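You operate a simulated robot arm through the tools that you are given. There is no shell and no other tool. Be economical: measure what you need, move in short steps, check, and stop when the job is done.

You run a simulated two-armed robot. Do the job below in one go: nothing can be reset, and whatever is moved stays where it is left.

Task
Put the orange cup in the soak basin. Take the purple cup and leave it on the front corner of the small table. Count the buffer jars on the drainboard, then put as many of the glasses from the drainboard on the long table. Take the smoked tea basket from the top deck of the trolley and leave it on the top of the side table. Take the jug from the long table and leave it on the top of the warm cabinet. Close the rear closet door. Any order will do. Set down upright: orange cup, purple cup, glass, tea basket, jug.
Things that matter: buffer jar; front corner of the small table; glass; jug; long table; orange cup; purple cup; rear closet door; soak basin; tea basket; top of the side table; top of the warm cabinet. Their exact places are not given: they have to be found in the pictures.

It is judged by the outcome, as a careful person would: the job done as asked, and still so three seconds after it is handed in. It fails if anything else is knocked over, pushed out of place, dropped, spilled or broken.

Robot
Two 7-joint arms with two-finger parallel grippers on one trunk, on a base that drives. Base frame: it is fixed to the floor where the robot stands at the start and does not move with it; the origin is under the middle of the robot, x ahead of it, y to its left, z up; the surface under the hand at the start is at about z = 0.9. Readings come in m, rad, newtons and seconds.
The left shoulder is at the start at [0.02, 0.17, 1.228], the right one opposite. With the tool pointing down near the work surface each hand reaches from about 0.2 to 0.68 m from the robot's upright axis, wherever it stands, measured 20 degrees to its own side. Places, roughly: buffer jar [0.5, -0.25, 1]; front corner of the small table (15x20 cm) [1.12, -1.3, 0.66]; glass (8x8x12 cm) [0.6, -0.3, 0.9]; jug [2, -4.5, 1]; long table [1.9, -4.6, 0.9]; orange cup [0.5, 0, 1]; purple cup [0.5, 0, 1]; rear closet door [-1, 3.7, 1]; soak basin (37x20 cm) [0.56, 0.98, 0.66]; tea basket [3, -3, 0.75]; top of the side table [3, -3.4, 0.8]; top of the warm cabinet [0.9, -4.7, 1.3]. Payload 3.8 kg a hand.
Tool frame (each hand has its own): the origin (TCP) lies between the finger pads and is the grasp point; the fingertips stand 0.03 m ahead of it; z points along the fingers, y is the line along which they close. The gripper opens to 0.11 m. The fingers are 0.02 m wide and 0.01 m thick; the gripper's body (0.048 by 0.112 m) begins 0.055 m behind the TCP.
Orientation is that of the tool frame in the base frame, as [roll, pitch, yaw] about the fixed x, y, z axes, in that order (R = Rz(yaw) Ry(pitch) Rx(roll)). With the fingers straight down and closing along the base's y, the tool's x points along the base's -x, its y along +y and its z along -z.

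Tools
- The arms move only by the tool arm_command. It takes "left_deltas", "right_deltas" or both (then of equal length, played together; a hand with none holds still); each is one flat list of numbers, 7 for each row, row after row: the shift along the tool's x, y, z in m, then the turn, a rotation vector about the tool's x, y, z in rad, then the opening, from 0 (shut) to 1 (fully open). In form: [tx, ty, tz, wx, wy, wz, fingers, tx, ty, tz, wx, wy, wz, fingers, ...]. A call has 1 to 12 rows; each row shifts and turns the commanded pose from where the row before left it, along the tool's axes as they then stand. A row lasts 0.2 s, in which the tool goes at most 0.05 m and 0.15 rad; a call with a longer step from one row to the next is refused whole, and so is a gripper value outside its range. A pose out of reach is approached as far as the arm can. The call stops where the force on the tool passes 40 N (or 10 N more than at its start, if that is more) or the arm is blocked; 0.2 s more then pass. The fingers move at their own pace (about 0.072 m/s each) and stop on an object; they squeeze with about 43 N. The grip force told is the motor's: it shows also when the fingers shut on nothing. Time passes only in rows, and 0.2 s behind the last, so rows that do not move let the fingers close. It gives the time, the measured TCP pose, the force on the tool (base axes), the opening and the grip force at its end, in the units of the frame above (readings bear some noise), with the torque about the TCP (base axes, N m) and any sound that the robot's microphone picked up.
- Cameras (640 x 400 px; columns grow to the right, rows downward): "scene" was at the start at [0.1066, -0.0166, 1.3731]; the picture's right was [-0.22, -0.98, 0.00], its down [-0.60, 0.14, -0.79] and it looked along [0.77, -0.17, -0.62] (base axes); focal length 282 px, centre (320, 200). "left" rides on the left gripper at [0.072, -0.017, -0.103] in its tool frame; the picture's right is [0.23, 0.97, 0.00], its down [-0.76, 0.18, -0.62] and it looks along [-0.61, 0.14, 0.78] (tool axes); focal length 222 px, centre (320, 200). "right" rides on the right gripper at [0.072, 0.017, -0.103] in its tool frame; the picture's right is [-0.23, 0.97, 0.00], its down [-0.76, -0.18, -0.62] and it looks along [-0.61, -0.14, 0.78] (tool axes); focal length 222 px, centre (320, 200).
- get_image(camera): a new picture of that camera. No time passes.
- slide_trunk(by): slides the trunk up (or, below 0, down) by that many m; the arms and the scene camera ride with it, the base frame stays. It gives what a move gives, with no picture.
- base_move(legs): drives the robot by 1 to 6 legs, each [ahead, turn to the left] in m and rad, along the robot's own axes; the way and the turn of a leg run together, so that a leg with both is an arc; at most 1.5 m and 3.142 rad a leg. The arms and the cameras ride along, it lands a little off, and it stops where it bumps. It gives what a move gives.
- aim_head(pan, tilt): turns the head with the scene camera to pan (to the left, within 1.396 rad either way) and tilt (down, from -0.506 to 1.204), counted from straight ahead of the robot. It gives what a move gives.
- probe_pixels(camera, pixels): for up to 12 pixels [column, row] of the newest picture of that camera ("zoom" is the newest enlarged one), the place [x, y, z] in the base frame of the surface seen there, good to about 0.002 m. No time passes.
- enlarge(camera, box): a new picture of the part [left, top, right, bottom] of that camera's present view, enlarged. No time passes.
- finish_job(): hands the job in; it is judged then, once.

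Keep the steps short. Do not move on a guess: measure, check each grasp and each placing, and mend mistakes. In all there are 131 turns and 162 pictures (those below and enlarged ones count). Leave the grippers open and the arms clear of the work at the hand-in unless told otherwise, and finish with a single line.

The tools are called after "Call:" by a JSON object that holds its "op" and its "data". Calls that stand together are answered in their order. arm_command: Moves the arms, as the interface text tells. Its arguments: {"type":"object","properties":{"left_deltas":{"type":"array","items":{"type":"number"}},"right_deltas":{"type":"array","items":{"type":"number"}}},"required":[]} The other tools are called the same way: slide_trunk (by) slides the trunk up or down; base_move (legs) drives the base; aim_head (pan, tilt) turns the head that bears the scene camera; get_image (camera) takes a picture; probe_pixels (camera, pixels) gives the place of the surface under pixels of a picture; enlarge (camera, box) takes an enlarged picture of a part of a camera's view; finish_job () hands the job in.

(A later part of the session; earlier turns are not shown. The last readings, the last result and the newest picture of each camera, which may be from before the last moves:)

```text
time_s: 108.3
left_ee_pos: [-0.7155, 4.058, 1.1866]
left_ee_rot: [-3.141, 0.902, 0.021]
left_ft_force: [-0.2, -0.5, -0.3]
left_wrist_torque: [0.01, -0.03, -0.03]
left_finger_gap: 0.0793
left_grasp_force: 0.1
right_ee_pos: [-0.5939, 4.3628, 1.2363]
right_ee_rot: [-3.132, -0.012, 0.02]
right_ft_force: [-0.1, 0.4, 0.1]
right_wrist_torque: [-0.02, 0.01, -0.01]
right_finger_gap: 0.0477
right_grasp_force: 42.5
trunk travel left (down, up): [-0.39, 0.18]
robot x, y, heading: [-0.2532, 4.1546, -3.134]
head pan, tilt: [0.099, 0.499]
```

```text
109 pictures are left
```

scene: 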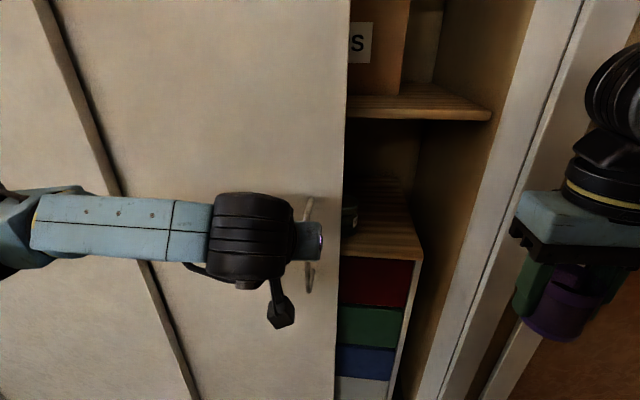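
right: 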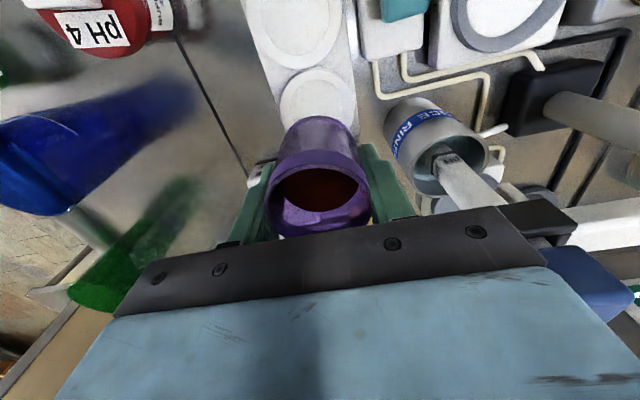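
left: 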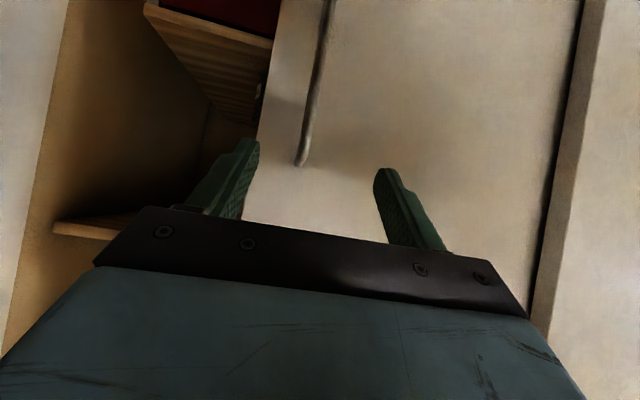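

The handle lies between the fingers. Advance 21 cm along the tool; meanwhile move the right hand aside (to y≈4.6).

Call:
{"op": "arm_command", "data": {"left_deltas": [0, 0, 0.035, 0, 0, 0, 0.72, 0, 0, 0.035, 0, 0, 0, 0.72, 0, 0, 0.035, 0, 0, 0, 0.72, 0, 0, 0.035, 0, 0, 0, 0.72, 0, 0, 0.035, 0, 0, 0, 0.72, 0, 0, 0.032, 0, 0, 0, 0.72], "right_deltas": [0.01, -0.042, 0, 0, 0, 0, 0, 0.01, -0.042, 0, 0, 0, 0, 0, 0.01, -0.042, 0, 0, 0, 0, 0, 0.01, -0.042, 0, 0, 0, 0, 0, 0.01, -0.042, 0, 0, 0, 0, 0, 0.01, -0.042, 0, 0, 0, 0, 0]}}

Call:
{"op": "get_image", "data": {"camera": "left"}}

Call:
{"op": "get_image", "data": {"camera": "scene"}}

```text
time_s: 109.7
left_ee_pos: [-0.8727, 4.0542, 1.0591]
left_ee_rot: [3.14, 0.905, 0.02]
left_ft_force: [19.2, -4.5, 8.0]
left_wrist_torque: [0.32, 1.25, -0.26]
left_finger_gap: 0.079
left_grasp_force: 0.1
right_ee_pos: [-0.5346, 4.6165, 1.2419]
right_ee_rot: [-3.131, -0.007, 0.021]
right_ft_force: [0.2, 0.8, -0.7]
right_wrist_torque: [0.0, -0.03, 0.0]
right_finger_gap: 0.0476
right_grasp_force: 43.2
trunk travel left (down, up): [-0.39, 0.18]
robot x, y, heading: [-0.2548, 4.1562, -3.128]
head pan, tilt: [0.099, 0.499]
```

```text
108 pictures are left
```

left: 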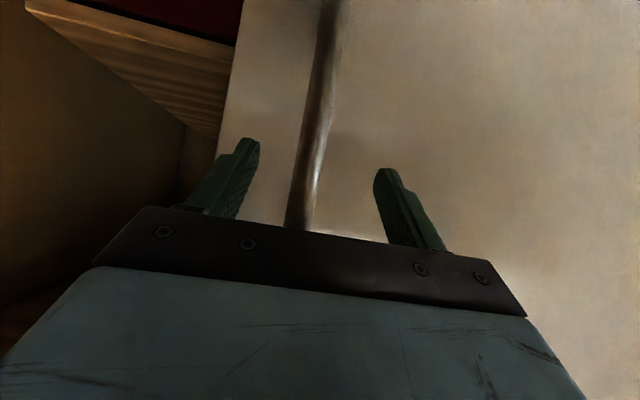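

```text
107 pictures are left
```

scene: 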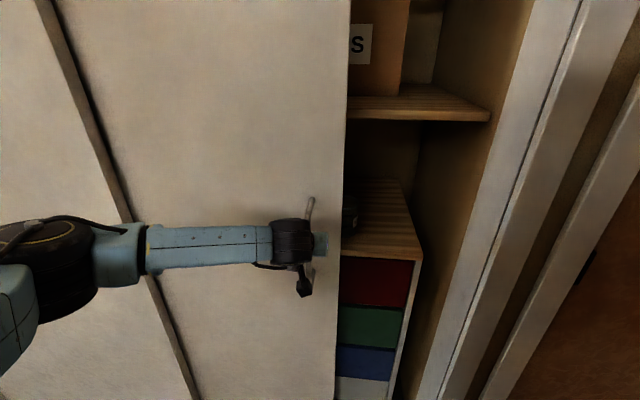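

Slight palm contact with the bar; back off 1 cm and close on it.

Call:
{"op": "arm_command", "data": {"left_deltas": [0, 0, -0.012, 0, 0, 0, 0.72, 0, 0, 0, 0, 0, 0, 0, 0, 0, 0, 0, 0, 0, 0, 0, 0, 0, 0, 0, 0, 0, 0, 0, 0, 0, 0, 0, 0]}}

```text
time_s: 110.9
left_ee_pos: [-0.867, 4.0535, 1.0652]
left_ee_rot: [3.141, 0.901, 0.022]
left_ft_force: [0.9, 3.4, 1.0]
left_wrist_torque: [0.02, -0.56, 0.1]
left_finger_gap: 0.0136
left_grasp_force: 45.3
right_ee_pos: [-0.5372, 4.6161, 1.2394]
right_ee_rot: [-3.131, -0.01, 0.022]
right_ft_force: [0.6, 0.3, -0.6]
right_wrist_torque: [-0.01, 0.01, 0.01]
right_finger_gap: 0.0473
right_grasp_force: 42.8
trunk travel left (down, up): [-0.39, 0.18]
robot x, y, heading: [-0.2557, 4.1533, -3.134]
head pan, tilt: [0.099, 0.499]
```

Gripped (13.6 mm). Slide the door toward +y.

Call:
{"op": "arm_command", "data": {"left_deltas": [0.0004, -0.015, -0.0004, 0, 0, 0, 0, 0.0004, -0.03, -0.0005, 0, 0, 0, 0, 0.0004, -0.03, -0.0005, 0, 0, 0, 0, 0.0004, -0.03, -0.0005, 0, 0, 0, 0, 0.0004, -0.03, -0.0005, 0, 0, 0, 0, 0.0004, -0.03, -0.0005, 0, 0, 0, 0]}}

Call:
{"op": "get_image", "data": {"camera": "scene"}}

```text
time_s: 112.3
left_ee_pos: [-0.8672, 4.2266, 1.064]
left_ee_rot: [-3.139, 0.901, 0.014]
left_ft_force: [-9.3, 5.9, -3.7]
left_wrist_torque: [-0.28, 0.35, 0.16]
left_finger_gap: 0.0136
left_grasp_force: 44.8
right_ee_pos: [-0.5385, 4.6192, 1.2387]
right_ee_rot: [-3.134, -0.013, 0.02]
right_ft_force: [-0.2, -0.9, -1.2]
right_wrist_torque: [-0.02, -0.02, -0.01]
right_finger_gap: 0.0476
right_grasp_force: 42.9
trunk travel left (down, up): [-0.39, 0.18]
robot x, y, heading: [-0.2499, 4.1566, -3.134]
head pan, tilt: [0.099, 0.499]
```

```text
106 pictures are left
```

scene: 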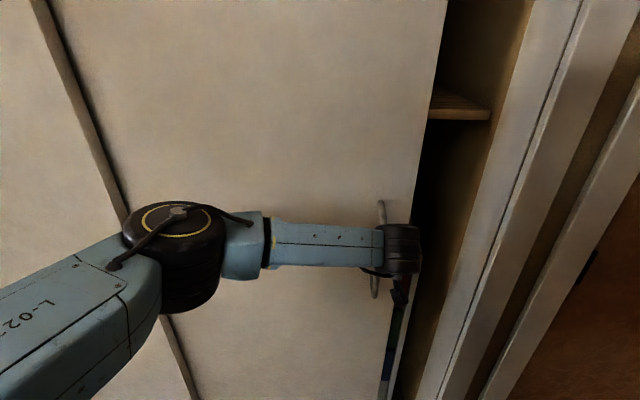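

The door slides. Continue another ~16 cm until the stop.

Call:
{"op": "arm_command", "data": {"left_deltas": [0, -0.03, -0.0005, 0, 0, 0, 0, 0, -0.03, -0.0005, 0, 0, 0, 0, 0, -0.03, -0.0005, 0, 0, 0, 0, 0, -0.03, -0.0005, 0, 0, 0, 0, 0, -0.02, -0.0005, 0, 0, 0, 0, 0, -0.015, 0, 0, 0, 0, 0, 0, -0.01, 0, 0, 0, 0, 0]}}

Call:
{"op": "get_image", "data": {"camera": "scene"}}

```text
time_s: 113.9
left_ee_pos: [-0.866, 4.3103, 1.0656]
left_ee_rot: [3.14, 0.906, 0.023]
left_ft_force: [-35.7, 5.8, 9.6]
left_wrist_torque: [0.2, -0.18, 0.1]
left_finger_gap: 0.0137
left_grasp_force: 44.8
left hand out of reach, approached as far as the arm can: row 4, 5, 6, 7
right_ee_pos: [-0.5436, 4.6169, 1.2399]
right_ee_rot: [-3.132, -0.014, 0.021]
right_ft_force: [-0.4, -0.3, -1.2]
right_wrist_torque: [-0.04, -0.02, 0.02]
right_finger_gap: 0.0479
right_grasp_force: 42.9
trunk travel left (down, up): [-0.39, 0.18]
robot x, y, heading: [-0.2553, 4.1542, -3.131]
head pan, tilt: [0.099, 0.499]
```

```text
105 pictures are left
```

scene: 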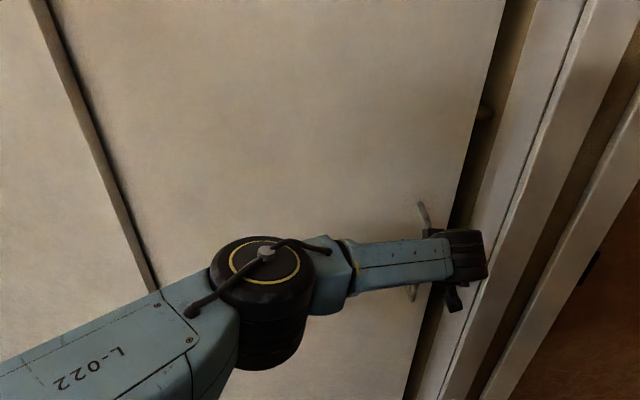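

About 7 cm short: the arm is at its reach. Release, back off, drive closer by 8 cm, regrip.

Call:
{"op": "arm_command", "data": {"left_deltas": [0, 0.005, 0, 0, 0, 0, 0.6, 0, 0.005, 0, 0, 0, 0, 0.72, 0, 0, 0, 0, 0, 0, 0.72, 0, 0, -0.034, 0, 0, 0, 0.72, 0, 0, -0.034, 0, 0, 0, 0.72, 0, 0, -0.034, 0, 0, 0, 0.72]}}

Call:
{"op": "base_move", "data": {"legs": [[0.09, 0]]}}

Call:
{"op": "get_image", "data": {"camera": "left"}}

Call:
{"op": "get_image", "data": {"camera": "scene"}}

```text
time_s: 115.3
left_ee_pos: [-0.7779, 4.3036, 1.1274]
left_ee_rot: [-3.141, 0.902, 0.02]
left_ft_force: [0.2, -0.4, -0.4]
left_wrist_torque: [-0.02, 0.01, 0.01]
left_finger_gap: 0.0795
left_grasp_force: 0.0
right_ee_pos: [-0.5392, 4.616, 1.2407]
right_ee_rot: [-3.133, -0.01, 0.021]
right_ft_force: [-0.9, 0.6, -1.2]
right_wrist_torque: [0.01, 0.01, 0.0]
right_finger_gap: 0.0475
right_grasp_force: 43.3
trunk travel left (down, up): [-0.39, 0.18]
robot x, y, heading: [-0.2513, 4.1578, -3.132]
head pan, tilt: [0.099, 0.499]
```

```text
time_s: 116.4
left_ee_pos: [-0.8684, 4.3048, 1.1272]
left_ee_rot: [3.14, 0.899, 0.021]
left_ft_force: [-1.1, -0.2, -0.2]
left_wrist_torque: [0.02, -0.01, -0.01]
left_finger_gap: 0.079
left_grasp_force: 0.0
right_ee_pos: [-0.6288, 4.6149, 1.2392]
right_ee_rot: [-3.131, -0.013, 0.022]
right_ft_force: [-0.9, 0.1, -0.1]
right_wrist_torque: [0.03, -0.04, 0.03]
right_finger_gap: 0.0476
right_grasp_force: 43.3
trunk travel left (down, up): [-0.39, 0.18]
robot x, y, heading: [-0.3443, 4.1546, -3.131]
head pan, tilt: [0.099, 0.499]
```

```text
104 pictures are left
```

left: 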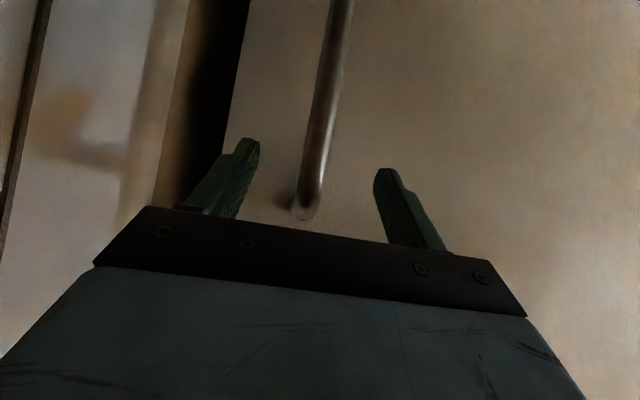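

```text
103 pictures are left
```

scene: 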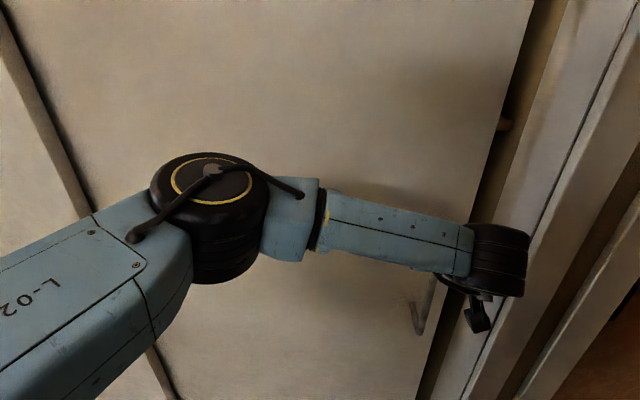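

Call:
{"op": "arm_command", "data": {"left_deltas": [0.0215, 0, 0.017, 0, 0, 0, 0.72, 0.0215, 0, 0.017, 0, 0, 0, 0.72, 0, 0, 0, 0, 0, 0, 0, 0, 0, 0, 0, 0, 0, 0, 0, 0, 0, 0, 0, 0, 0, 0, 0, 0, 0, 0, 0, 0, 0, -0.015, 0, 0, 0, 0, 0, 0, -0.02, 0, 0, 0, 0, 0, 0, -0.02, -0.0005, 0, 0, 0, 0, 0, -0.015, -0.0005, 0, 0, 0, 0, 0, -0.01, 0, 0, 0, 0, 0, 0, -0.01, 0, 0, 0, 0, 0]}}

Call:
{"op": "get_image", "data": {"camera": "scene"}}

```text
time_s: 119.0
left_ee_pos: [-0.8676, 4.3501, 1.0716]
left_ee_rot: [3.142, 0.901, 0.019]
left_ft_force: [1.2, 7.2, 1.0]
left_wrist_torque: [0.03, 0.21, -0.1]
left_finger_gap: 0.0139
left_grasp_force: 45.1
left hand out of reach, approached as far as the arm can: row 9, 10, 11, 12
right_ee_pos: [-0.6266, 4.6158, 1.2402]
right_ee_rot: [-3.131, -0.011, 0.021]
right_ft_force: [0.3, 0.2, -0.3]
right_wrist_torque: [-0.01, -0.02, -0.03]
right_finger_gap: 0.0475
right_grasp_force: 42.9
trunk travel left (down, up): [-0.39, 0.18]
robot x, y, heading: [-0.3463, 4.1563, -3.132]
head pan, tilt: [0.099, 0.499]
```

```text
102 pictures are left
```

scene: 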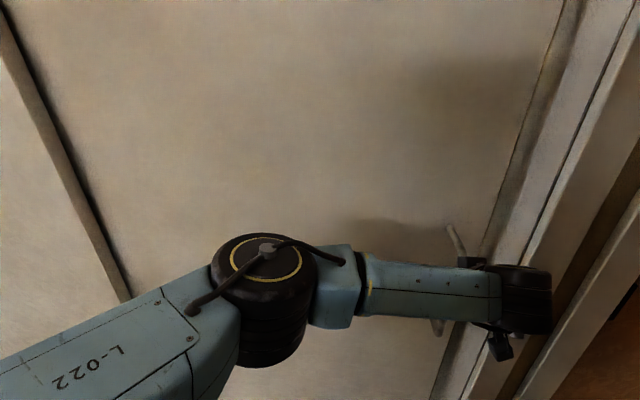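

About 3.5 cm remains. A small base turn to the right carries the gripped handle further.

Call:
{"op": "base_move", "data": {"legs": [[0, -0.075]]}}

Call:
{"op": "get_image", "data": {"camera": "scene"}}

```text
time_s: 120.1
left_ee_pos: [-0.8658, 4.3824, 1.0714]
left_ee_rot: [3.139, 0.91, -0.037]
left_ft_force: [-11.8, 5.2, -7.8]
left_wrist_torque: [0.43, -0.37, 0.09]
left_finger_gap: 0.0135
left_grasp_force: 45.0
right_ee_pos: [-0.5945, 4.6388, 1.2402]
right_ee_rot: [-3.131, -0.013, -0.059]
right_ft_force: [-0.2, 0.5, -0.4]
right_wrist_torque: [0.02, 0.0, -0.01]
right_finger_gap: 0.0477
right_grasp_force: 43.0
trunk travel left (down, up): [-0.39, 0.18]
robot x, y, heading: [-0.3481, 4.1508, 3.069]
head pan, tilt: [0.099, 0.499]
stopped in leg 1: the force on the tool passed its limit at 43 N (the readings are from after the stop); the commanded pose is now the measured one
```

```text
101 pictures are left
```

scene: 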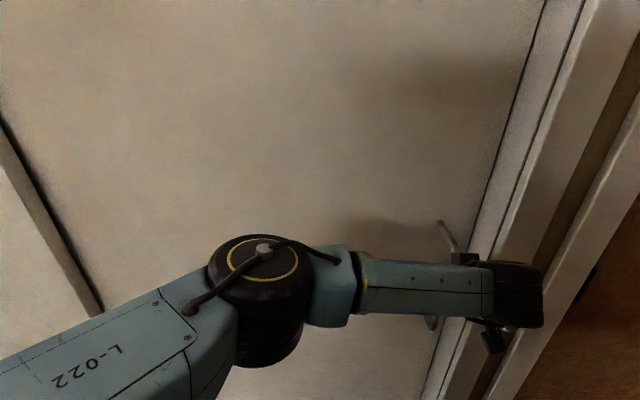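

Check the seam.

Call:
{"op": "enlarge", "data": {"camera": "scene", "box": [460, 20, 600, 220]}}

Call:
{"op": "probe_pixels", "data": {"camera": "scene", "pixels": [[490, 170], [500, 150], [505, 150], [508, 150], [512, 150], [516, 150], [522, 150], [525, 80], [530, 80]]}}

```text
2.00 times, centred on (530, 120) of scene
```

zoom: 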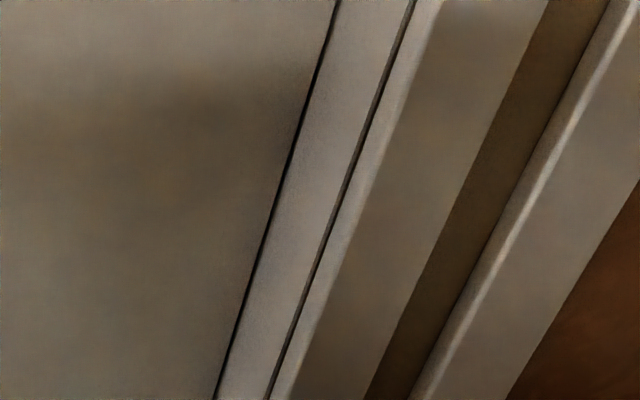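

```text
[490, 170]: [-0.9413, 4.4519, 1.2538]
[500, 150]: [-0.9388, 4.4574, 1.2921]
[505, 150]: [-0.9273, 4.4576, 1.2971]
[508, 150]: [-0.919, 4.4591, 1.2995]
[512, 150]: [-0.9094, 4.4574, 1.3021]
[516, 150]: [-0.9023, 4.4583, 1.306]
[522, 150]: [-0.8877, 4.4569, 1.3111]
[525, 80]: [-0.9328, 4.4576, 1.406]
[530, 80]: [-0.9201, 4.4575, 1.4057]
```

The door is seated against the jamb. Release, back off and untilt.

Call:
{"op": "arm_command", "data": {"left_deltas": [0, 0, 0, 0, 0, 0, 0.5, 0, 0, 0, 0, 0, 0, 0.72, 0, 0, 0, 0, 0, 0, 0.72, 0, 0, -0.035, 0, 0, 0, 0.72, 0, 0, -0.035, 0, 0, 0, 0.72, 0, 0, -0.035, 0, 0, 0, 0.72, 0, 0, -0.035, 0, 0, 0, 0.72, 0, 0, -0.035, 0, 0, 0, 0.72, 0, 0, -0.02, 0, 0, 0, 0.72, 0, 0.02, 0, 0, 0.15, 0, 0.72, 0, 0.03, 0, 0, 0.15, 0, 0.72, 0, 0.03, 0, 0, 0.15, 0, 0.72]}}

Call:
{"op": "arm_command", "data": {"left_deltas": [0, 0.03, 0, 0, 0.15, 0, 0.72, 0, 0.03, 0, 0, 0.15, 0, 0.72, 0, 0.03, 0, 0, 0.15, 0, 0.72, 0.015, 0.045, 0, 0, 0, 0, 0.72, 0.015, 0.045, 0, 0, 0, 0, 0.72, 0.015, 0.045, 0, 0, 0, 0, 0.72, 0.015, 0.045, 0, 0, 0, 0, 0.72, 0.015, 0.045, 0, 0, 0, 0, 0.72, 0, 0.03, 0, 0, 0, 0, 0.72, 0, 0, 0, 0, 0, 0, 0.72], "right_deltas": [0, 0, 0, 0, 0, 0, 0, 0, 0, 0, 0, 0, 0, 0, 0, 0, 0, 0, 0, 0, 0, 0, 0, 0, 0, 0, 0, 0, 0, 0.04, 0, 0, 0, 0, 0, 0, 0.04, 0, 0, 0, 0, 0, 0, 0.04, 0, 0, 0, 0, 0, 0, 0.04, 0, 0, 0, 0, 0, 0, 0.04, 0, 0, 0, 0, 0, 0, 0.02, 0, 0, 0, 0, 0]}}

Call:
{"op": "get_image", "data": {"camera": "scene"}}

```text
time_s: 122.7
left_ee_pos: [-0.7115, 4.2961, 1.1933]
left_ee_rot: [3.14, 0.461, -0.035]
left_ft_force: [0.1, 0.0, 0.1]
left_wrist_torque: [0.02, -0.01, -0.01]
left_finger_gap: 0.0793
left_grasp_force: 0.0
right_ee_pos: [-0.5927, 4.6349, 1.2414]
right_ee_rot: [-3.13, -0.012, -0.058]
right_ft_force: [0.1, 0.0, -0.9]
right_wrist_torque: [-0.01, -0.05, 0.0]
right_finger_gap: 0.0477
right_grasp_force: 43.4
trunk travel left (down, up): [-0.39, 0.18]
robot x, y, heading: [-0.3455, 4.1516, 3.069]
head pan, tilt: [0.099, 0.499]
```

```text
time_s: 124.9
left_ee_pos: [-0.647, 3.9498, 1.1921]
left_ee_rot: [3.139, 0.012, -0.038]
left_ft_force: [-0.3, 0.5, -0.4]
left_wrist_torque: [0.01, -0.03, -0.01]
left_finger_gap: 0.0791
left_grasp_force: 0.1
right_ee_pos: [-0.6036, 4.4169, 1.2379]
right_ee_rot: [-3.131, -0.014, -0.056]
right_ft_force: [0.4, 0.2, -1.4]
right_wrist_torque: [-0.02, 0.0, -0.02]
right_finger_gap: 0.0475
right_grasp_force: 43.0
trunk travel left (down, up): [-0.39, 0.18]
robot x, y, heading: [-0.3474, 4.1566, 3.072]
head pan, tilt: [0.099, 0.499]
```

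```text
99 pictures are left
```

scene: 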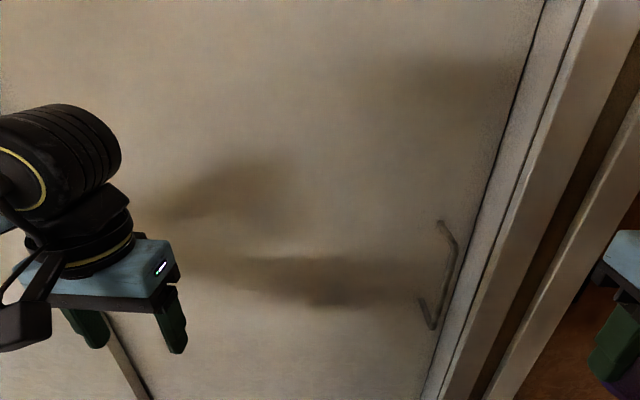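

Door closed. Back away, turn to face −y, then stretch the arms forward to be narrow again.

Call:
{"op": "base_move", "data": {"legs": [[-0.1, 0], [0, 1.56]]}}

Call:
{"op": "arm_command", "data": {"left_deltas": [-0.045, -0.022, 0, 0, 0, 0, 0.72, -0.045, -0.022, 0, 0, 0, 0, 0.72, -0.045, -0.022, 0, 0, 0, 0, 0.72, -0.045, -0.022, 0, 0, 0, 0, 0.72], "right_deltas": [-0.048, 0.025, 0, 0, 0, 0, 0, -0.048, 0.025, 0, 0, 0, 0, 0, -0.048, 0.025, 0, 0, 0, 0, 0, -0.048, 0.025, 0, 0, 0, 0, 0]}}

```text
time_s: 129.8
left_ee_pos: [-0.0409, 3.844, 1.1913]
left_ee_rot: [3.14, 0.012, 1.535]
left_ft_force: [-0.5, 0.3, -0.3]
left_wrist_torque: [0.01, 0.0, 0.02]
left_finger_gap: 0.0792
left_grasp_force: 0.1
right_ee_pos: [-0.5082, 3.8886, 1.2377]
right_ee_rot: [-3.131, -0.014, 1.513]
right_ft_force: [0.0, -0.3, -1.0]
right_wrist_torque: [0.01, 0.01, -0.02]
right_finger_gap: 0.0478
right_grasp_force: 43.1
trunk travel left (down, up): [-0.39, 0.18]
robot x, y, heading: [-0.2441, 4.1448, -1.644]
head pan, tilt: [0.099, 0.499]
```

```text
refused: row 1 steps farther than a row can; nothing moved
```

Call:
{"op": "arm_command", "data": {"left_deltas": [-0.04, -0.016, 0, 0, 0, 0, 0.72, -0.04, -0.016, 0, 0, 0, 0, 0.72, -0.04, -0.016, 0, 0, 0, 0, 0.72, -0.04, -0.016, 0, 0, 0, 0, 0.72, -0.04, -0.016, 0, 0, 0, 0, 0.72, -0.04, -0.016, 0, 0, 0, 0, 0.72], "right_deltas": [-0.04, 0.02, 0, 0, 0, 0, 0, -0.04, 0.02, 0, 0, 0, 0, 0, -0.04, 0.02, 0, 0, 0, 0, 0, -0.04, 0.02, 0, 0, 0, 0, 0, -0.04, 0.02, 0, 0, 0, 0, 0, -0.04, 0.02, 0, 0, 0, 0, 0]}}

Call:
{"op": "base_move", "data": {"legs": [[1.1, 0], [0, 0.073], [1.5, 0], [1.0, 0]]}}

Call:
{"op": "aim_head", "data": {"pan": 0.2, "tilt": 0.45}}

Call:
{"op": "get_image", "data": {"camera": "scene"}}

```text
time_s: 131.2
left_ee_pos: [-0.1447, 3.606, 1.1938]
left_ee_rot: [3.137, 0.012, 1.532]
left_ft_force: [-0.3, -0.8, -0.3]
left_wrist_torque: [0.03, 0.01, 0.02]
left_finger_gap: 0.0792
left_grasp_force: 0.1
right_ee_pos: [-0.4034, 3.6419, 1.2323]
right_ee_rot: [-3.129, -0.013, 1.513]
right_ft_force: [-0.3, -0.3, -1.4]
right_wrist_torque: [0.02, 0.0, 0.0]
right_finger_gap: 0.0475
right_grasp_force: 43.0
trunk travel left (down, up): [-0.39, 0.18]
robot x, y, heading: [-0.2454, 4.1456, -1.644]
head pan, tilt: [0.099, 0.499]
```

```text
time_s: 149.2
left_ee_pos: [-0.1866, 0.0037, 1.1931]
left_ee_rot: [3.138, 0.013, 1.601]
left_ft_force: [-0.1, 0.9, 0.0]
left_wrist_torque: [0.02, -0.01, 0.0]
left_finger_gap: 0.0792
left_grasp_force: 0.0
right_ee_pos: [-0.4461, 0.0199, 1.2317]
right_ee_rot: [-3.131, -0.013, 1.578]
right_ft_force: [0.4, 0.3, -0.3]
right_wrist_torque: [0.0, 0.01, 0.0]
right_finger_gap: 0.0476
right_grasp_force: 43.2
trunk travel left (down, up): [-0.39, 0.18]
robot x, y, heading: [-0.3232, 0.5332, -1.578]
head pan, tilt: [0.099, 0.499]
```

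```text
time_s: 149.9
left_ee_pos: [-0.1864, 0.005, 1.1931]
left_ee_rot: [3.14, 0.012, 1.6]
left_ft_force: [-0.3, 0.2, -0.9]
left_wrist_torque: [-0.02, 0.0, 0.0]
left_finger_gap: 0.079
left_grasp_force: 0.0
right_ee_pos: [-0.4465, 0.0219, 1.2321]
right_ee_rot: [-3.13, -0.012, 1.579]
right_ft_force: [0.2, 0.4, -0.9]
right_wrist_torque: [0.03, -0.02, 0.0]
right_finger_gap: 0.0475
right_grasp_force: 43.1
trunk travel left (down, up): [-0.39, 0.18]
robot x, y, heading: [-0.3234, 0.5361, -1.579]
head pan, tilt: [0.201, 0.45]
```

```text
98 pictures are left
```

scene: 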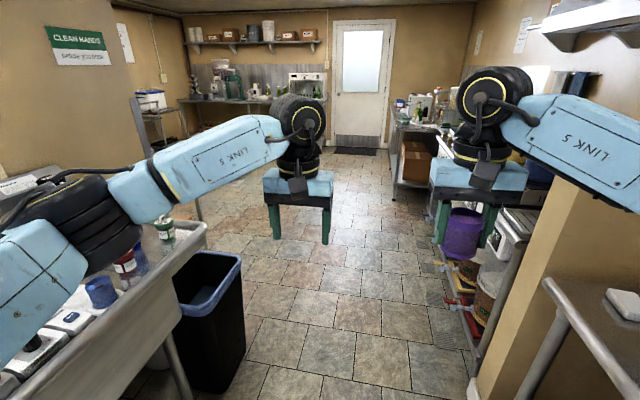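

Call:
{"op": "probe_pixels", "data": {"camera": "scene", "pixels": [[490, 350], [530, 240], [580, 200], [560, 290], [480, 385], [445, 270], [520, 230], [560, 130], [180, 360], [240, 300], [195, 240]]}}

```text
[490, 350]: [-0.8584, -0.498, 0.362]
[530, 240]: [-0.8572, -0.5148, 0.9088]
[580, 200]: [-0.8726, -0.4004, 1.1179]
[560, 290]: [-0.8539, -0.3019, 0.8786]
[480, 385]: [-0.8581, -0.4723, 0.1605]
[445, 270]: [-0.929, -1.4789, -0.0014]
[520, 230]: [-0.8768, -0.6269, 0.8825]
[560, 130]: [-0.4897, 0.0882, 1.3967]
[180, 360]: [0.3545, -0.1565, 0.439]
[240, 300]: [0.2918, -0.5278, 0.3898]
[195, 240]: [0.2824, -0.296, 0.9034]
```

Clear path. Drive to y≈−1.2 and turn toward the small table.

Call:
{"op": "base_move", "data": {"legs": [[1.5, 0.01], [0.22, 0], [0, 1.571], [0.3, 0]]}}

Call:
{"op": "aim_head", "data": {"pan": 0.0, "tilt": 0.5}}

Call:
{"op": "get_image", "data": {"camera": "scene"}}

```text
time_s: 164.1
left_ee_pos: [0.5152, -1.0284, 1.1937]
left_ee_rot: [3.14, 0.013, -3.086]
left_ft_force: [0.2, 0.4, -1.6]
left_wrist_torque: [0.02, -0.01, 0.0]
left_finger_gap: 0.0793
left_grasp_force: 0.0
right_ee_pos: [0.505, -1.2894, 1.2317]
right_ee_rot: [-3.131, -0.012, -3.107]
right_ft_force: [-0.3, 1.7, -0.7]
right_wrist_torque: [0.01, 0.01, 0.0]
right_finger_gap: 0.0475
right_grasp_force: 43.0
trunk travel left (down, up): [-0.39, 0.18]
robot x, y, heading: [-0.0111, -1.1795, 0.019]
head pan, tilt: [0.201, 0.45]
```

```text
time_s: 164.8
left_ee_pos: [0.5158, -1.0297, 1.1939]
left_ee_rot: [3.139, 0.011, -3.085]
left_ft_force: [-0.3, -0.6, 0.0]
left_wrist_torque: [-0.01, -0.01, 0.0]
left_finger_gap: 0.0792
left_grasp_force: 0.0
right_ee_pos: [0.5046, -1.2882, 1.2328]
right_ee_rot: [-3.132, -0.012, -3.108]
right_ft_force: [0.5, -0.2, -1.4]
right_wrist_torque: [0.02, 0.0, -0.01]
right_finger_gap: 0.0477
right_grasp_force: 43.4
trunk travel left (down, up): [-0.39, 0.18]
robot x, y, heading: [-0.0128, -1.1786, 0.018]
head pan, tilt: [0.0, 0.499]
```

```text
97 pictures are left
```

scene: 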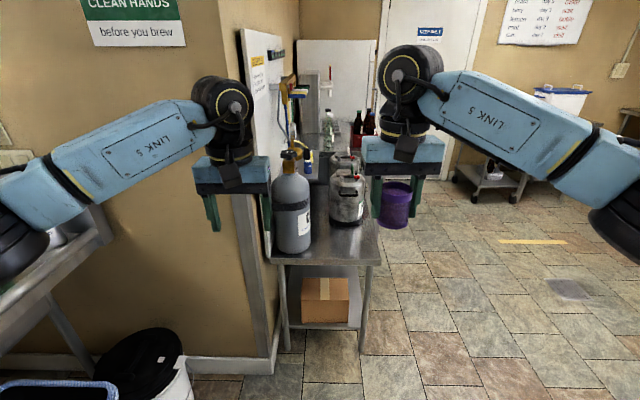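

Call:
{"op": "enlarge", "data": {"camera": "scene", "box": [250, 100, 410, 300]}}

Call:
{"op": "probe_pixels", "data": {"camera": "scene", "pixels": [[280, 258], [375, 260], [325, 250], [350, 250], [365, 230], [295, 200], [295, 245], [347, 200], [347, 222], [320, 230], [278, 262], [375, 230]]}}

```text
2.00 times, centred on (330, 200) of scene
```

zoom: 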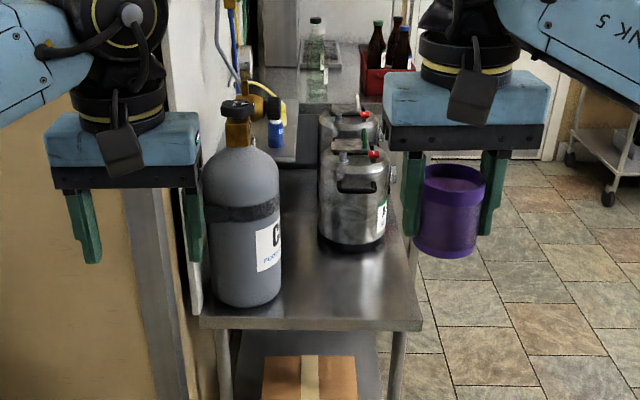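

```text
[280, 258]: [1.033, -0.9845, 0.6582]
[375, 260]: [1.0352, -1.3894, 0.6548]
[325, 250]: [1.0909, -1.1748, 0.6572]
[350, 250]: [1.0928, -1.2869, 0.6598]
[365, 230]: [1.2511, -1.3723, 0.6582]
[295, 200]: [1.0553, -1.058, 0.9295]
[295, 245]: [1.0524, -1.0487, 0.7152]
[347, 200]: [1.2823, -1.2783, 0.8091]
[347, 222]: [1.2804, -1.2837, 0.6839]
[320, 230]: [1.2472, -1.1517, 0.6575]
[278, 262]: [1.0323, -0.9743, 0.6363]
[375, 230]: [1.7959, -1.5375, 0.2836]
```

Call:
{"op": "probe_pixels", "data": {"camera": "scene", "pixels": [[150, 350], [185, 365], [190, 390], [120, 395], [270, 370], [265, 330]]}}

Call:
{"op": "arm_command", "data": {"left_deltas": [0.04, 0.02, 0, 0, 0, 0, 0.72, 0.04, 0.02, 0, 0, 0, 0, 0.72, 0.04, 0.02, 0, 0, 0, 0, 0.72, 0.04, 0.02, 0, 0, 0, 0, 0.72, 0.04, 0.02, 0, 0, 0, 0, 0.72]}}

```text
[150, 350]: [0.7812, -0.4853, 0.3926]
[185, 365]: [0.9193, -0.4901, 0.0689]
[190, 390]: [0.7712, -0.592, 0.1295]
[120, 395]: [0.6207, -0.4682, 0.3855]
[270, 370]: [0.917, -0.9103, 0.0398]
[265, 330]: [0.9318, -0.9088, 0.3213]
```

```text
time_s: 166.0
left_ee_pos: [0.3079, -0.94, 1.1907]
left_ee_rot: [3.139, 0.015, -3.088]
left_ft_force: [-0.4, 0.5, 0.0]
left_wrist_torque: [-0.02, -0.05, -0.01]
left_finger_gap: 0.0795
left_grasp_force: 0.0
right_ee_pos: [0.5038, -1.2871, 1.2326]
right_ee_rot: [-3.13, -0.009, -3.106]
right_ft_force: [-0.5, 1.1, -0.3]
right_wrist_torque: [-0.01, -0.02, 0.06]
right_finger_gap: 0.0474
right_grasp_force: 42.6
trunk travel left (down, up): [-0.39, 0.18]
robot x, y, heading: [-0.0117, -1.1811, 0.023]
head pan, tilt: [0.0, 0.499]
```

Call:
{"op": "base_move", "data": {"legs": [[0.52, -0.02]]}}

Call:
{"op": "slide_trunk", "data": {"by": -0.3}}

Call:
{"op": "aim_head", "data": {"pan": -0.2, "tilt": 0.6}}

Call:
{"op": "get_image", "data": {"camera": "scene"}}

Call:
{"op": "get_image", "data": {"camera": "right"}}

```text
time_s: 169.0
left_ee_pos: [0.8263, -0.9438, 1.1895]
left_ee_rot: [3.141, 0.011, -3.111]
left_ft_force: [-0.1, -0.5, 0.2]
left_wrist_torque: [0.02, 0.01, 0.01]
left_finger_gap: 0.0791
left_grasp_force: 0.1
right_ee_pos: [1.0141, -1.2983, 1.2327]
right_ee_rot: [-3.132, -0.012, -3.133]
right_ft_force: [0.4, 0.2, -1.2]
right_wrist_torque: [0.0, 0.0, -0.02]
right_finger_gap: 0.0473
right_grasp_force: 43.0
trunk travel left (down, up): [-0.39, 0.18]
robot x, y, heading: [0.4965, -1.1758, -0.01]
head pan, tilt: [0.0, 0.499]
```

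```text
time_s: 172.0
left_ee_pos: [0.8254, -0.9444, 0.8925]
left_ee_rot: [3.139, 0.013, -3.111]
left_ft_force: [0.4, 0.2, -0.1]
left_wrist_torque: [-0.03, 0.01, 0.02]
left_finger_gap: 0.0792
left_grasp_force: 0.0
right_ee_pos: [1.0126, -1.298, 0.9322]
right_ee_rot: [-3.129, -0.013, -3.134]
right_ft_force: [-0.1, -0.2, -0.3]
right_wrist_torque: [0.02, -0.01, 0.02]
right_finger_gap: 0.0475
right_grasp_force: 43.0
trunk travel left (down, up): [-0.09, 0.48]
robot x, y, heading: [0.4955, -1.1725, -0.006]
head pan, tilt: [0.0, 0.499]
```

```text
time_s: 172.7
left_ee_pos: [0.8273, -0.9445, 0.8911]
left_ee_rot: [3.139, 0.012, -3.111]
left_ft_force: [0.0, -0.1, 0.0]
left_wrist_torque: [0.01, -0.01, 0.0]
left_finger_gap: 0.079
left_grasp_force: 0.0
right_ee_pos: [1.0132, -1.2981, 0.934]
right_ee_rot: [-3.131, -0.014, -3.132]
right_ft_force: [0.3, -0.1, -1.1]
right_wrist_torque: [-0.03, 0.0, -0.01]
right_finger_gap: 0.0477
right_grasp_force: 43.5
trunk travel left (down, up): [-0.09, 0.48]
robot x, y, heading: [0.5002, -1.1727, -0.008]
head pan, tilt: [-0.201, 0.6]
```

```text
95 pictures are left
```

scene: 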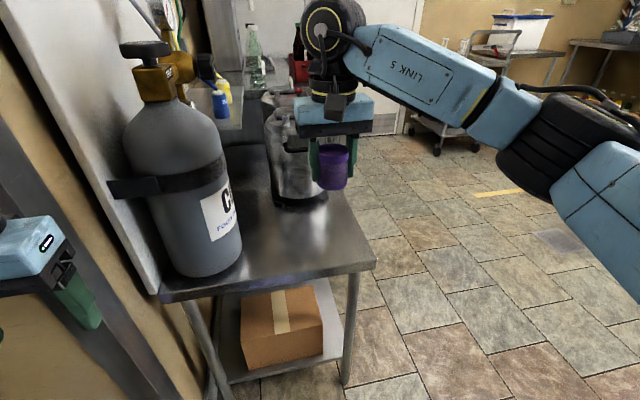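

```text
94 pictures are left
```

right: 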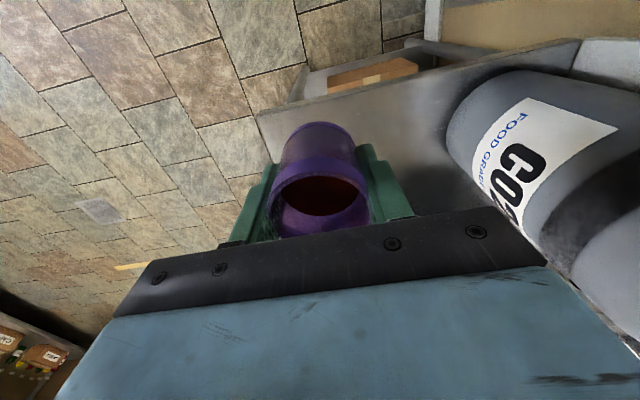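

Call:
{"op": "arm_command", "data": {"right_deltas": [-0.036, 0, 0, 0, 0, 0, 0, -0.036, 0, 0, 0, 0, 0, 0, -0.036, 0, 0, 0, 0, 0, 0, 0, 0, 0.04, 0, 0, 0, 0, 0, 0, 0.04, 0, 0, 0, 0, 0, 0, 0.04, 0, 0, 0, 0, 0, 0, 0.04, 0, 0, 0, 0, 0, 0, 0.03, 0, 0, 0, 0]}}

Call:
{"op": "get_image", "data": {"camera": "right"}}

Call:
{"op": "probe_pixels", "data": {"camera": "right", "pixels": [[318, 124], [318, 128], [318, 134], [318, 90], [318, 60], [420, 120], [250, 150]]}}

Call:
{"op": "get_image", "data": {"camera": "scene"}}

```text
time_s: 174.5
left_ee_pos: [0.8267, -0.9444, 0.892]
left_ee_rot: [3.139, 0.012, -3.112]
left_ft_force: [-0.9, 0.0, -0.4]
left_wrist_torque: [0.0, -0.01, 0.0]
left_finger_gap: 0.0792
left_grasp_force: 0.0
right_ee_pos: [1.1103, -1.3027, 0.739]
right_ee_rot: [-3.13, -0.012, -3.132]
right_ft_force: [1.2, -0.6, -0.1]
right_wrist_torque: [-0.01, 0.0, 0.01]
right_finger_gap: 0.0478
right_grasp_force: 42.7
right hand out of reach, approached as far as the arm can: row 3
trunk travel left (down, up): [-0.09, 0.48]
robot x, y, heading: [0.4964, -1.1742, -0.003]
head pan, tilt: [-0.201, 0.6]
```

```text
93 pictures are left
```

right: 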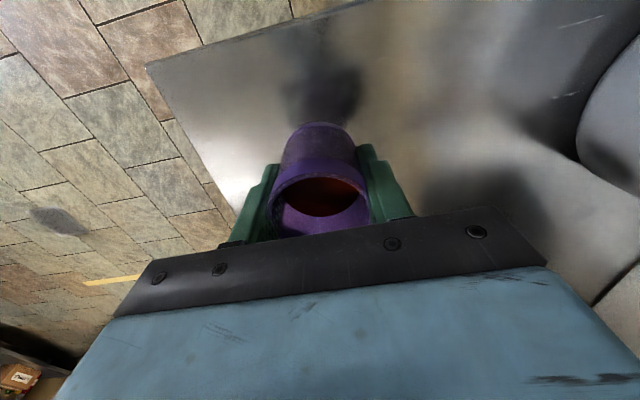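

```text
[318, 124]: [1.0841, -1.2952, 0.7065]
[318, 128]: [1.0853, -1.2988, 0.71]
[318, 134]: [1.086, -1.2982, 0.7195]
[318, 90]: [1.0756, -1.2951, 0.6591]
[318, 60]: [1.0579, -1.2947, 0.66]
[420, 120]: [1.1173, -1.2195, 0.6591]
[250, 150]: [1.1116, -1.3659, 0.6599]
```

```text
92 pictures are left
```

scene: 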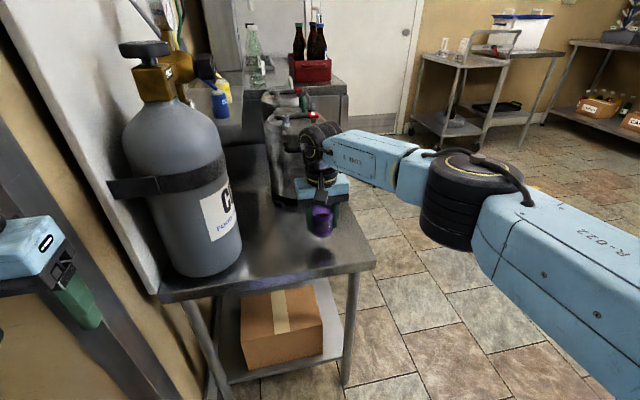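

Cup bottom ≈0.70, table 0.66. Lower ~4 cm.

Call:
{"op": "arm_command", "data": {"right_deltas": [0, 0, 0.02, 0, 0, 0, 0, 0, 0, 0.014, 0, 0, 0, 0, 0, 0, 0.005, 0, 0, 0, 0, 0, 0, 0.004, 0, 0, 0, 0]}}

Call:
{"op": "get_image", "data": {"camera": "right"}}

Call:
{"op": "probe_pixels", "data": {"camera": "right", "pixels": [[318, 126], [318, 123], [318, 120], [318, 117], [318, 114]]}}

```text
time_s: 175.5
left_ee_pos: [0.8248, -0.9439, 0.8916]
left_ee_rot: [3.139, 0.014, -3.112]
left_ft_force: [0.4, 0.3, 0.2]
left_wrist_torque: [0.01, -0.01, -0.02]
left_finger_gap: 0.0793
left_grasp_force: 0.0
right_ee_pos: [1.1118, -1.3033, 0.7007]
right_ee_rot: [-3.131, -0.007, -3.131]
right_ft_force: [-5.0, -2.5, 22.3]
right_wrist_torque: [0.17, -0.2, -0.02]
right_finger_gap: 0.0473
right_grasp_force: 43.5
trunk travel left (down, up): [-0.09, 0.48]
robot x, y, heading: [0.5004, -1.1777, -0.001]
head pan, tilt: [-0.201, 0.6]
```

```text
91 pictures are left
```

right: 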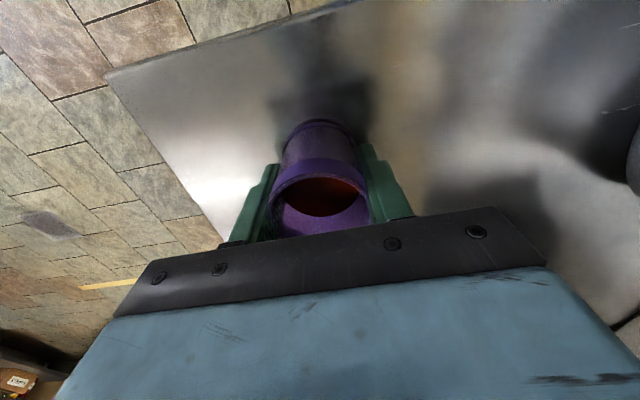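

```text
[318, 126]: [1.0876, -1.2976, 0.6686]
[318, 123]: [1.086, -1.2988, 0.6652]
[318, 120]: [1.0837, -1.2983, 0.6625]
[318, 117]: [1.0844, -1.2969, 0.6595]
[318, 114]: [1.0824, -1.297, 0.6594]
```

On the table (22 N). Open, then lift straight up.

Call:
{"op": "arm_command", "data": {"right_deltas": [0, 0, -0.003, 0, 0, 0, 0.4, 0, 0, 0, 0, 0, 0, 0.8, 0, 0, 0, 0, 0, 0, 0.8, 0, 0, -0.03, 0, 0, 0, 0.8, 0, 0, -0.04, 0, 0, 0, 0.8, 0, 0, -0.04, 0, 0, 0, 0.8, 0, 0, -0.04, 0, 0, 0, 0.8, 0, 0, -0.04, 0, 0, 0, 0.8, 0.03, 0, -0.04, 0, 0, 0, 0.8, 0.04, 0, 0, 0, 0, 0, 0.8, 0.04, 0, 0, 0, 0, 0, 0.8]}}

Call:
{"op": "get_image", "data": {"camera": "scene"}}

```text
time_s: 177.9
left_ee_pos: [0.8265, -0.9442, 0.8904]
left_ee_rot: [3.139, 0.014, -3.111]
left_ft_force: [-1.1, -0.8, -0.3]
left_wrist_torque: [0.01, 0.02, -0.05]
left_finger_gap: 0.0791
left_grasp_force: 0.0
right_ee_pos: [1.0047, -1.3018, 0.9311]
right_ee_rot: [-3.129, -0.013, -3.135]
right_ft_force: [-0.3, -0.4, 0.1]
right_wrist_torque: [0.0, -0.01, 0.03]
right_finger_gap: 0.0879
right_grasp_force: 0.1
trunk travel left (down, up): [-0.09, 0.48]
robot x, y, heading: [0.4983, -1.1761, -0.009]
head pan, tilt: [-0.201, 0.6]
```

```text
90 pictures are left
```

scene: 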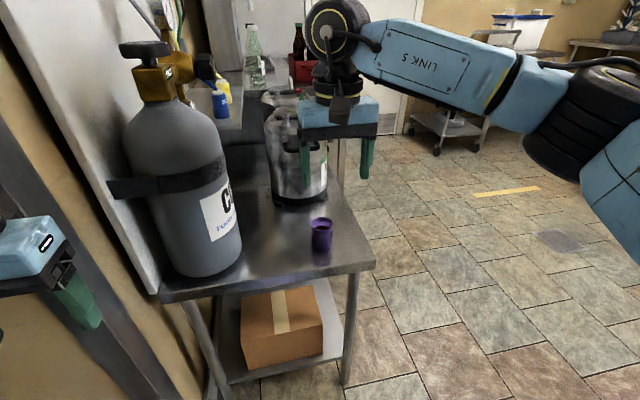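

Purple cup stands at the front corner. Raise the trunk, retract, and go back to the drainboard for the glasses.

Call:
{"op": "slide_trunk", "data": {"by": 0.3}}

Call:
{"op": "arm_command", "data": {"right_deltas": [0.04, -0.01, 0, 0, 0, 0, 0.8, 0.04, -0.01, 0, 0, 0, 0, 0.8, 0.04, -0.01, 0, 0, 0, 0, 0.8, 0.04, -0.01, 0, 0, 0, 0, 0.8]}}

Call:
{"op": "base_move", "data": {"legs": [[-0.75, 0], [0, 1.571], [0.92, 0], [0, -1.571]]}}

Call:
{"op": "aim_head", "data": {"pan": 0.0, "tilt": 0.5}}

Call:
{"op": "get_image", "data": {"camera": "scene"}}

```text
time_s: 180.9
left_ee_pos: [0.827, -0.9444, 1.1903]
left_ee_rot: [3.14, 0.013, -3.113]
left_ft_force: [0.1, 0.1, 0.5]
left_wrist_torque: [0.01, 0.03, 0.02]
left_finger_gap: 0.079
left_grasp_force: 0.1
right_ee_pos: [1.0042, -1.3022, 1.229]
right_ee_rot: [-3.131, -0.012, -3.131]
right_ft_force: [0.3, -0.4, -0.5]
right_wrist_torque: [0.03, 0.0, -0.02]
right_finger_gap: 0.0879
right_grasp_force: 0.1
trunk travel left (down, up): [-0.39, 0.18]
robot x, y, heading: [0.4989, -1.1768, -0.007]
head pan, tilt: [-0.201, 0.6]
```

```text
time_s: 181.9
left_ee_pos: [0.8259, -0.945, 1.192]
left_ee_rot: [3.138, 0.014, -3.111]
left_ft_force: [-0.7, 0.6, -0.2]
left_wrist_torque: [0.07, -0.02, -0.04]
left_finger_gap: 0.0795
left_grasp_force: 0.1
right_ee_pos: [0.8426, -1.344, 1.2338]
right_ee_rot: [-3.131, -0.013, -3.134]
right_ft_force: [-0.5, 0.2, -0.3]
right_wrist_torque: [-0.03, 0.0, 0.01]
right_finger_gap: 0.0883
right_grasp_force: 0.0
trunk travel left (down, up): [-0.39, 0.18]
robot x, y, heading: [0.4961, -1.1763, -0.002]
head pan, tilt: [-0.201, 0.6]
```

```text
time_s: 198.2
left_ee_pos: [0.0557, -0.0097, 1.191]
left_ee_rot: [3.139, 0.014, -3.099]
left_ft_force: [0.5, -0.6, -0.4]
left_wrist_torque: [0.02, 0.0, 0.04]
left_finger_gap: 0.079
left_grasp_force: 0.1
right_ee_pos: [0.0784, -0.4076, 1.2332]
right_ee_rot: [-3.131, -0.013, -3.12]
right_ft_force: [0.2, -0.3, -0.3]
right_wrist_torque: [-0.01, 0.0, 0.01]
right_finger_gap: 0.088
right_grasp_force: 0.0
trunk travel left (down, up): [-0.39, 0.18]
robot x, y, heading: [-0.2715, -0.245, 0.013]
head pan, tilt: [-0.201, 0.6]
```

```text
time_s: 198.9
left_ee_pos: [0.0545, -0.0099, 1.191]
left_ee_rot: [3.139, 0.012, -3.098]
left_ft_force: [0.0, -0.3, -0.4]
left_wrist_torque: [-0.01, -0.02, 0.04]
left_finger_gap: 0.0792
left_grasp_force: 0.1
right_ee_pos: [0.0783, -0.408, 1.2333]
right_ee_rot: [-3.131, -0.014, -3.119]
right_ft_force: [0.8, -0.3, 0.1]
right_wrist_torque: [0.04, 0.02, 0.01]
right_finger_gap: 0.0881
right_grasp_force: 0.1
trunk travel left (down, up): [-0.39, 0.18]
robot x, y, heading: [-0.2716, -0.2445, 0.01]
head pan, tilt: [0.0, 0.499]
```

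```text
89 pictures are left
```

scene: 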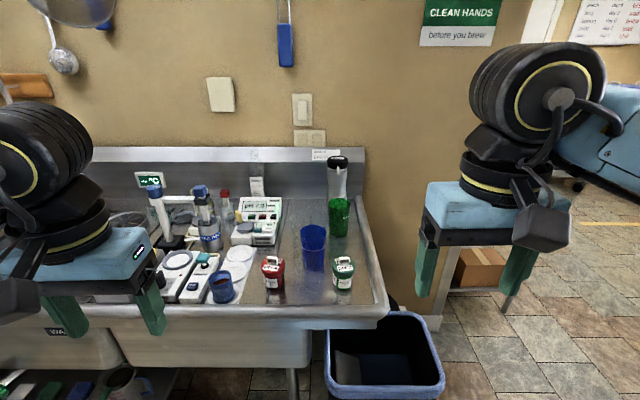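

Call:
{"op": "base_move", "data": {"legs": [[0.28, -0.01]]}}

Call:
{"op": "aim_head", "data": {"pan": -0.05, "tilt": 0.75}}

Call:
{"op": "get_image", "data": {"camera": "scene"}}

```text
time_s: 200.9
left_ee_pos: [0.335, -0.0121, 1.1905]
left_ee_rot: [3.141, 0.012, -3.108]
left_ft_force: [0.1, -0.6, 0.2]
left_wrist_torque: [0.02, 0.02, -0.03]
left_finger_gap: 0.0791
left_grasp_force: 0.1
right_ee_pos: [0.355, -0.4094, 1.2323]
right_ee_rot: [-3.132, -0.013, -3.13]
right_ft_force: [0.8, 0.6, -0.6]
right_wrist_torque: [0.04, -0.01, -0.03]
right_finger_gap: 0.0879
right_grasp_force: 0.1
trunk travel left (down, up): [-0.39, 0.18]
robot x, y, heading: [0.0065, -0.2434, 0.005]
head pan, tilt: [0.0, 0.499]
```

```text
time_s: 201.6
left_ee_pos: [0.3343, -0.0116, 1.1909]
left_ee_rot: [3.141, 0.013, -3.109]
left_ft_force: [-0.4, -0.5, 1.0]
left_wrist_torque: [0.01, 0.04, 0.03]
left_finger_gap: 0.0792
left_grasp_force: 0.1
right_ee_pos: [0.3547, -0.4098, 1.2331]
right_ee_rot: [-3.131, -0.013, -3.128]
right_ft_force: [0.1, -0.8, -0.1]
right_wrist_torque: [0.03, -0.02, 0.02]
right_finger_gap: 0.0879
right_grasp_force: 0.1
trunk travel left (down, up): [-0.39, 0.18]
robot x, y, heading: [0.0104, -0.2425, 0.002]
head pan, tilt: [-0.051, 0.75]
```

```text
88 pictures are left
```

scene: 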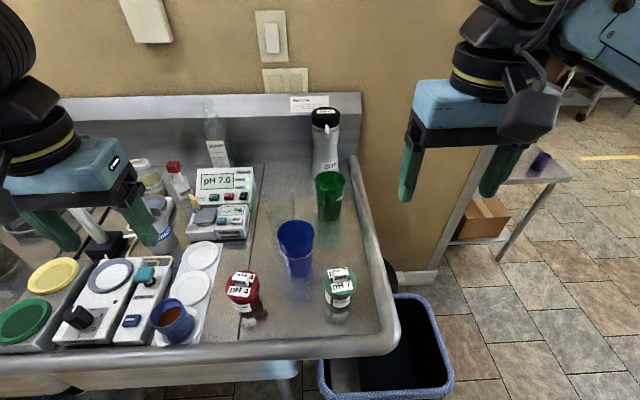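

Call:
{"op": "enlarge", "data": {"camera": "scene", "box": [260, 160, 360, 300]}}

```text
2.86 times, centred on (310, 230) of scene
```

zoom: 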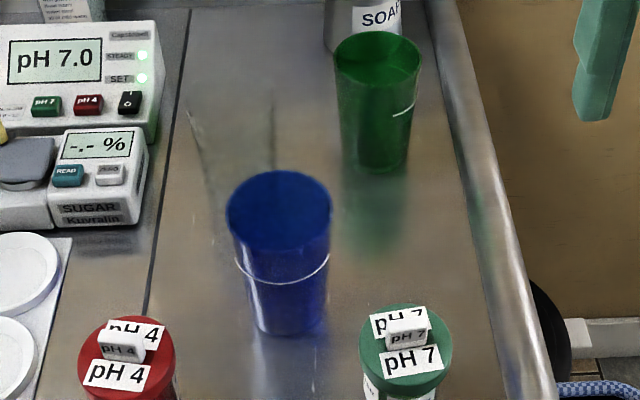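

A faint transparent outline is visible near zoom (190–275, 90–180): maybe a clear glass. Probe the rims and that region.

Call:
{"op": "probe_pixels", "data": {"camera": "zoom", "pixels": [[228, 215], [329, 212], [280, 172], [280, 249], [336, 62], [419, 62], [378, 33], [285, 320], [378, 160], [272, 110], [192, 115], [230, 100]]}}

Call:
{"op": "enlarge", "data": {"camera": "scene", "box": [250, 165, 310, 265]}}

Call:
{"op": "get_image", "data": {"camera": "left"}}

Call:
{"op": "get_image", "data": {"camera": "right"}}

```text
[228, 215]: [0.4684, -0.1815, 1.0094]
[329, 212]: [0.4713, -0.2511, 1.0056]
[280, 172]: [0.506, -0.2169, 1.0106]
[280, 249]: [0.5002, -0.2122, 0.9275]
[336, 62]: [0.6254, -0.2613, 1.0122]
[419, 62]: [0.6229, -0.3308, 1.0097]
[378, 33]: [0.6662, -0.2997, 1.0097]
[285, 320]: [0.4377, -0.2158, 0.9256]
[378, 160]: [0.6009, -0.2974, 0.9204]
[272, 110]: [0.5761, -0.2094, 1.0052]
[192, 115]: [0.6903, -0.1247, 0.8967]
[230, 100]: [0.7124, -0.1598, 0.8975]
```

```text
4.00 times, centred on (280, 215) of scene
```

zoom: 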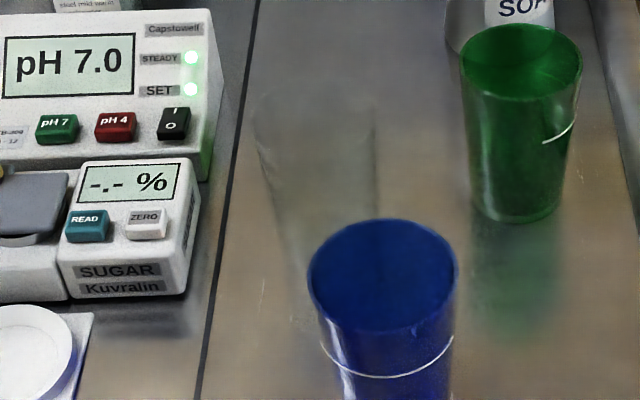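

```text
85 pictures are left
```

left: 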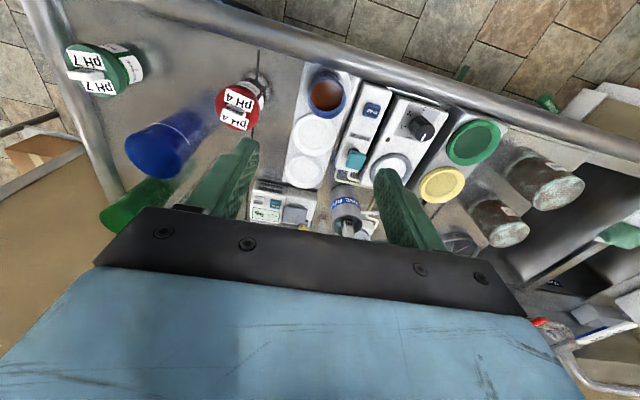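

```text
84 pictures are left
```

right: 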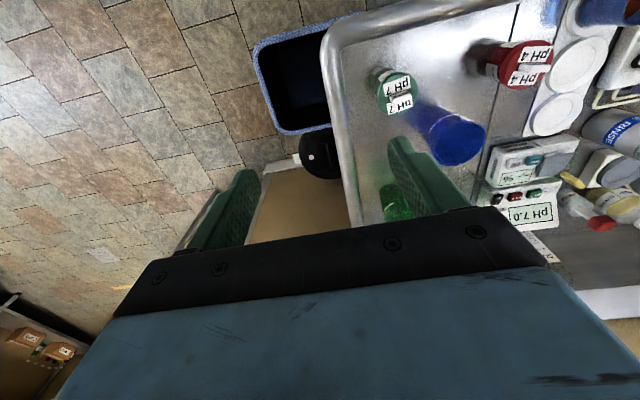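

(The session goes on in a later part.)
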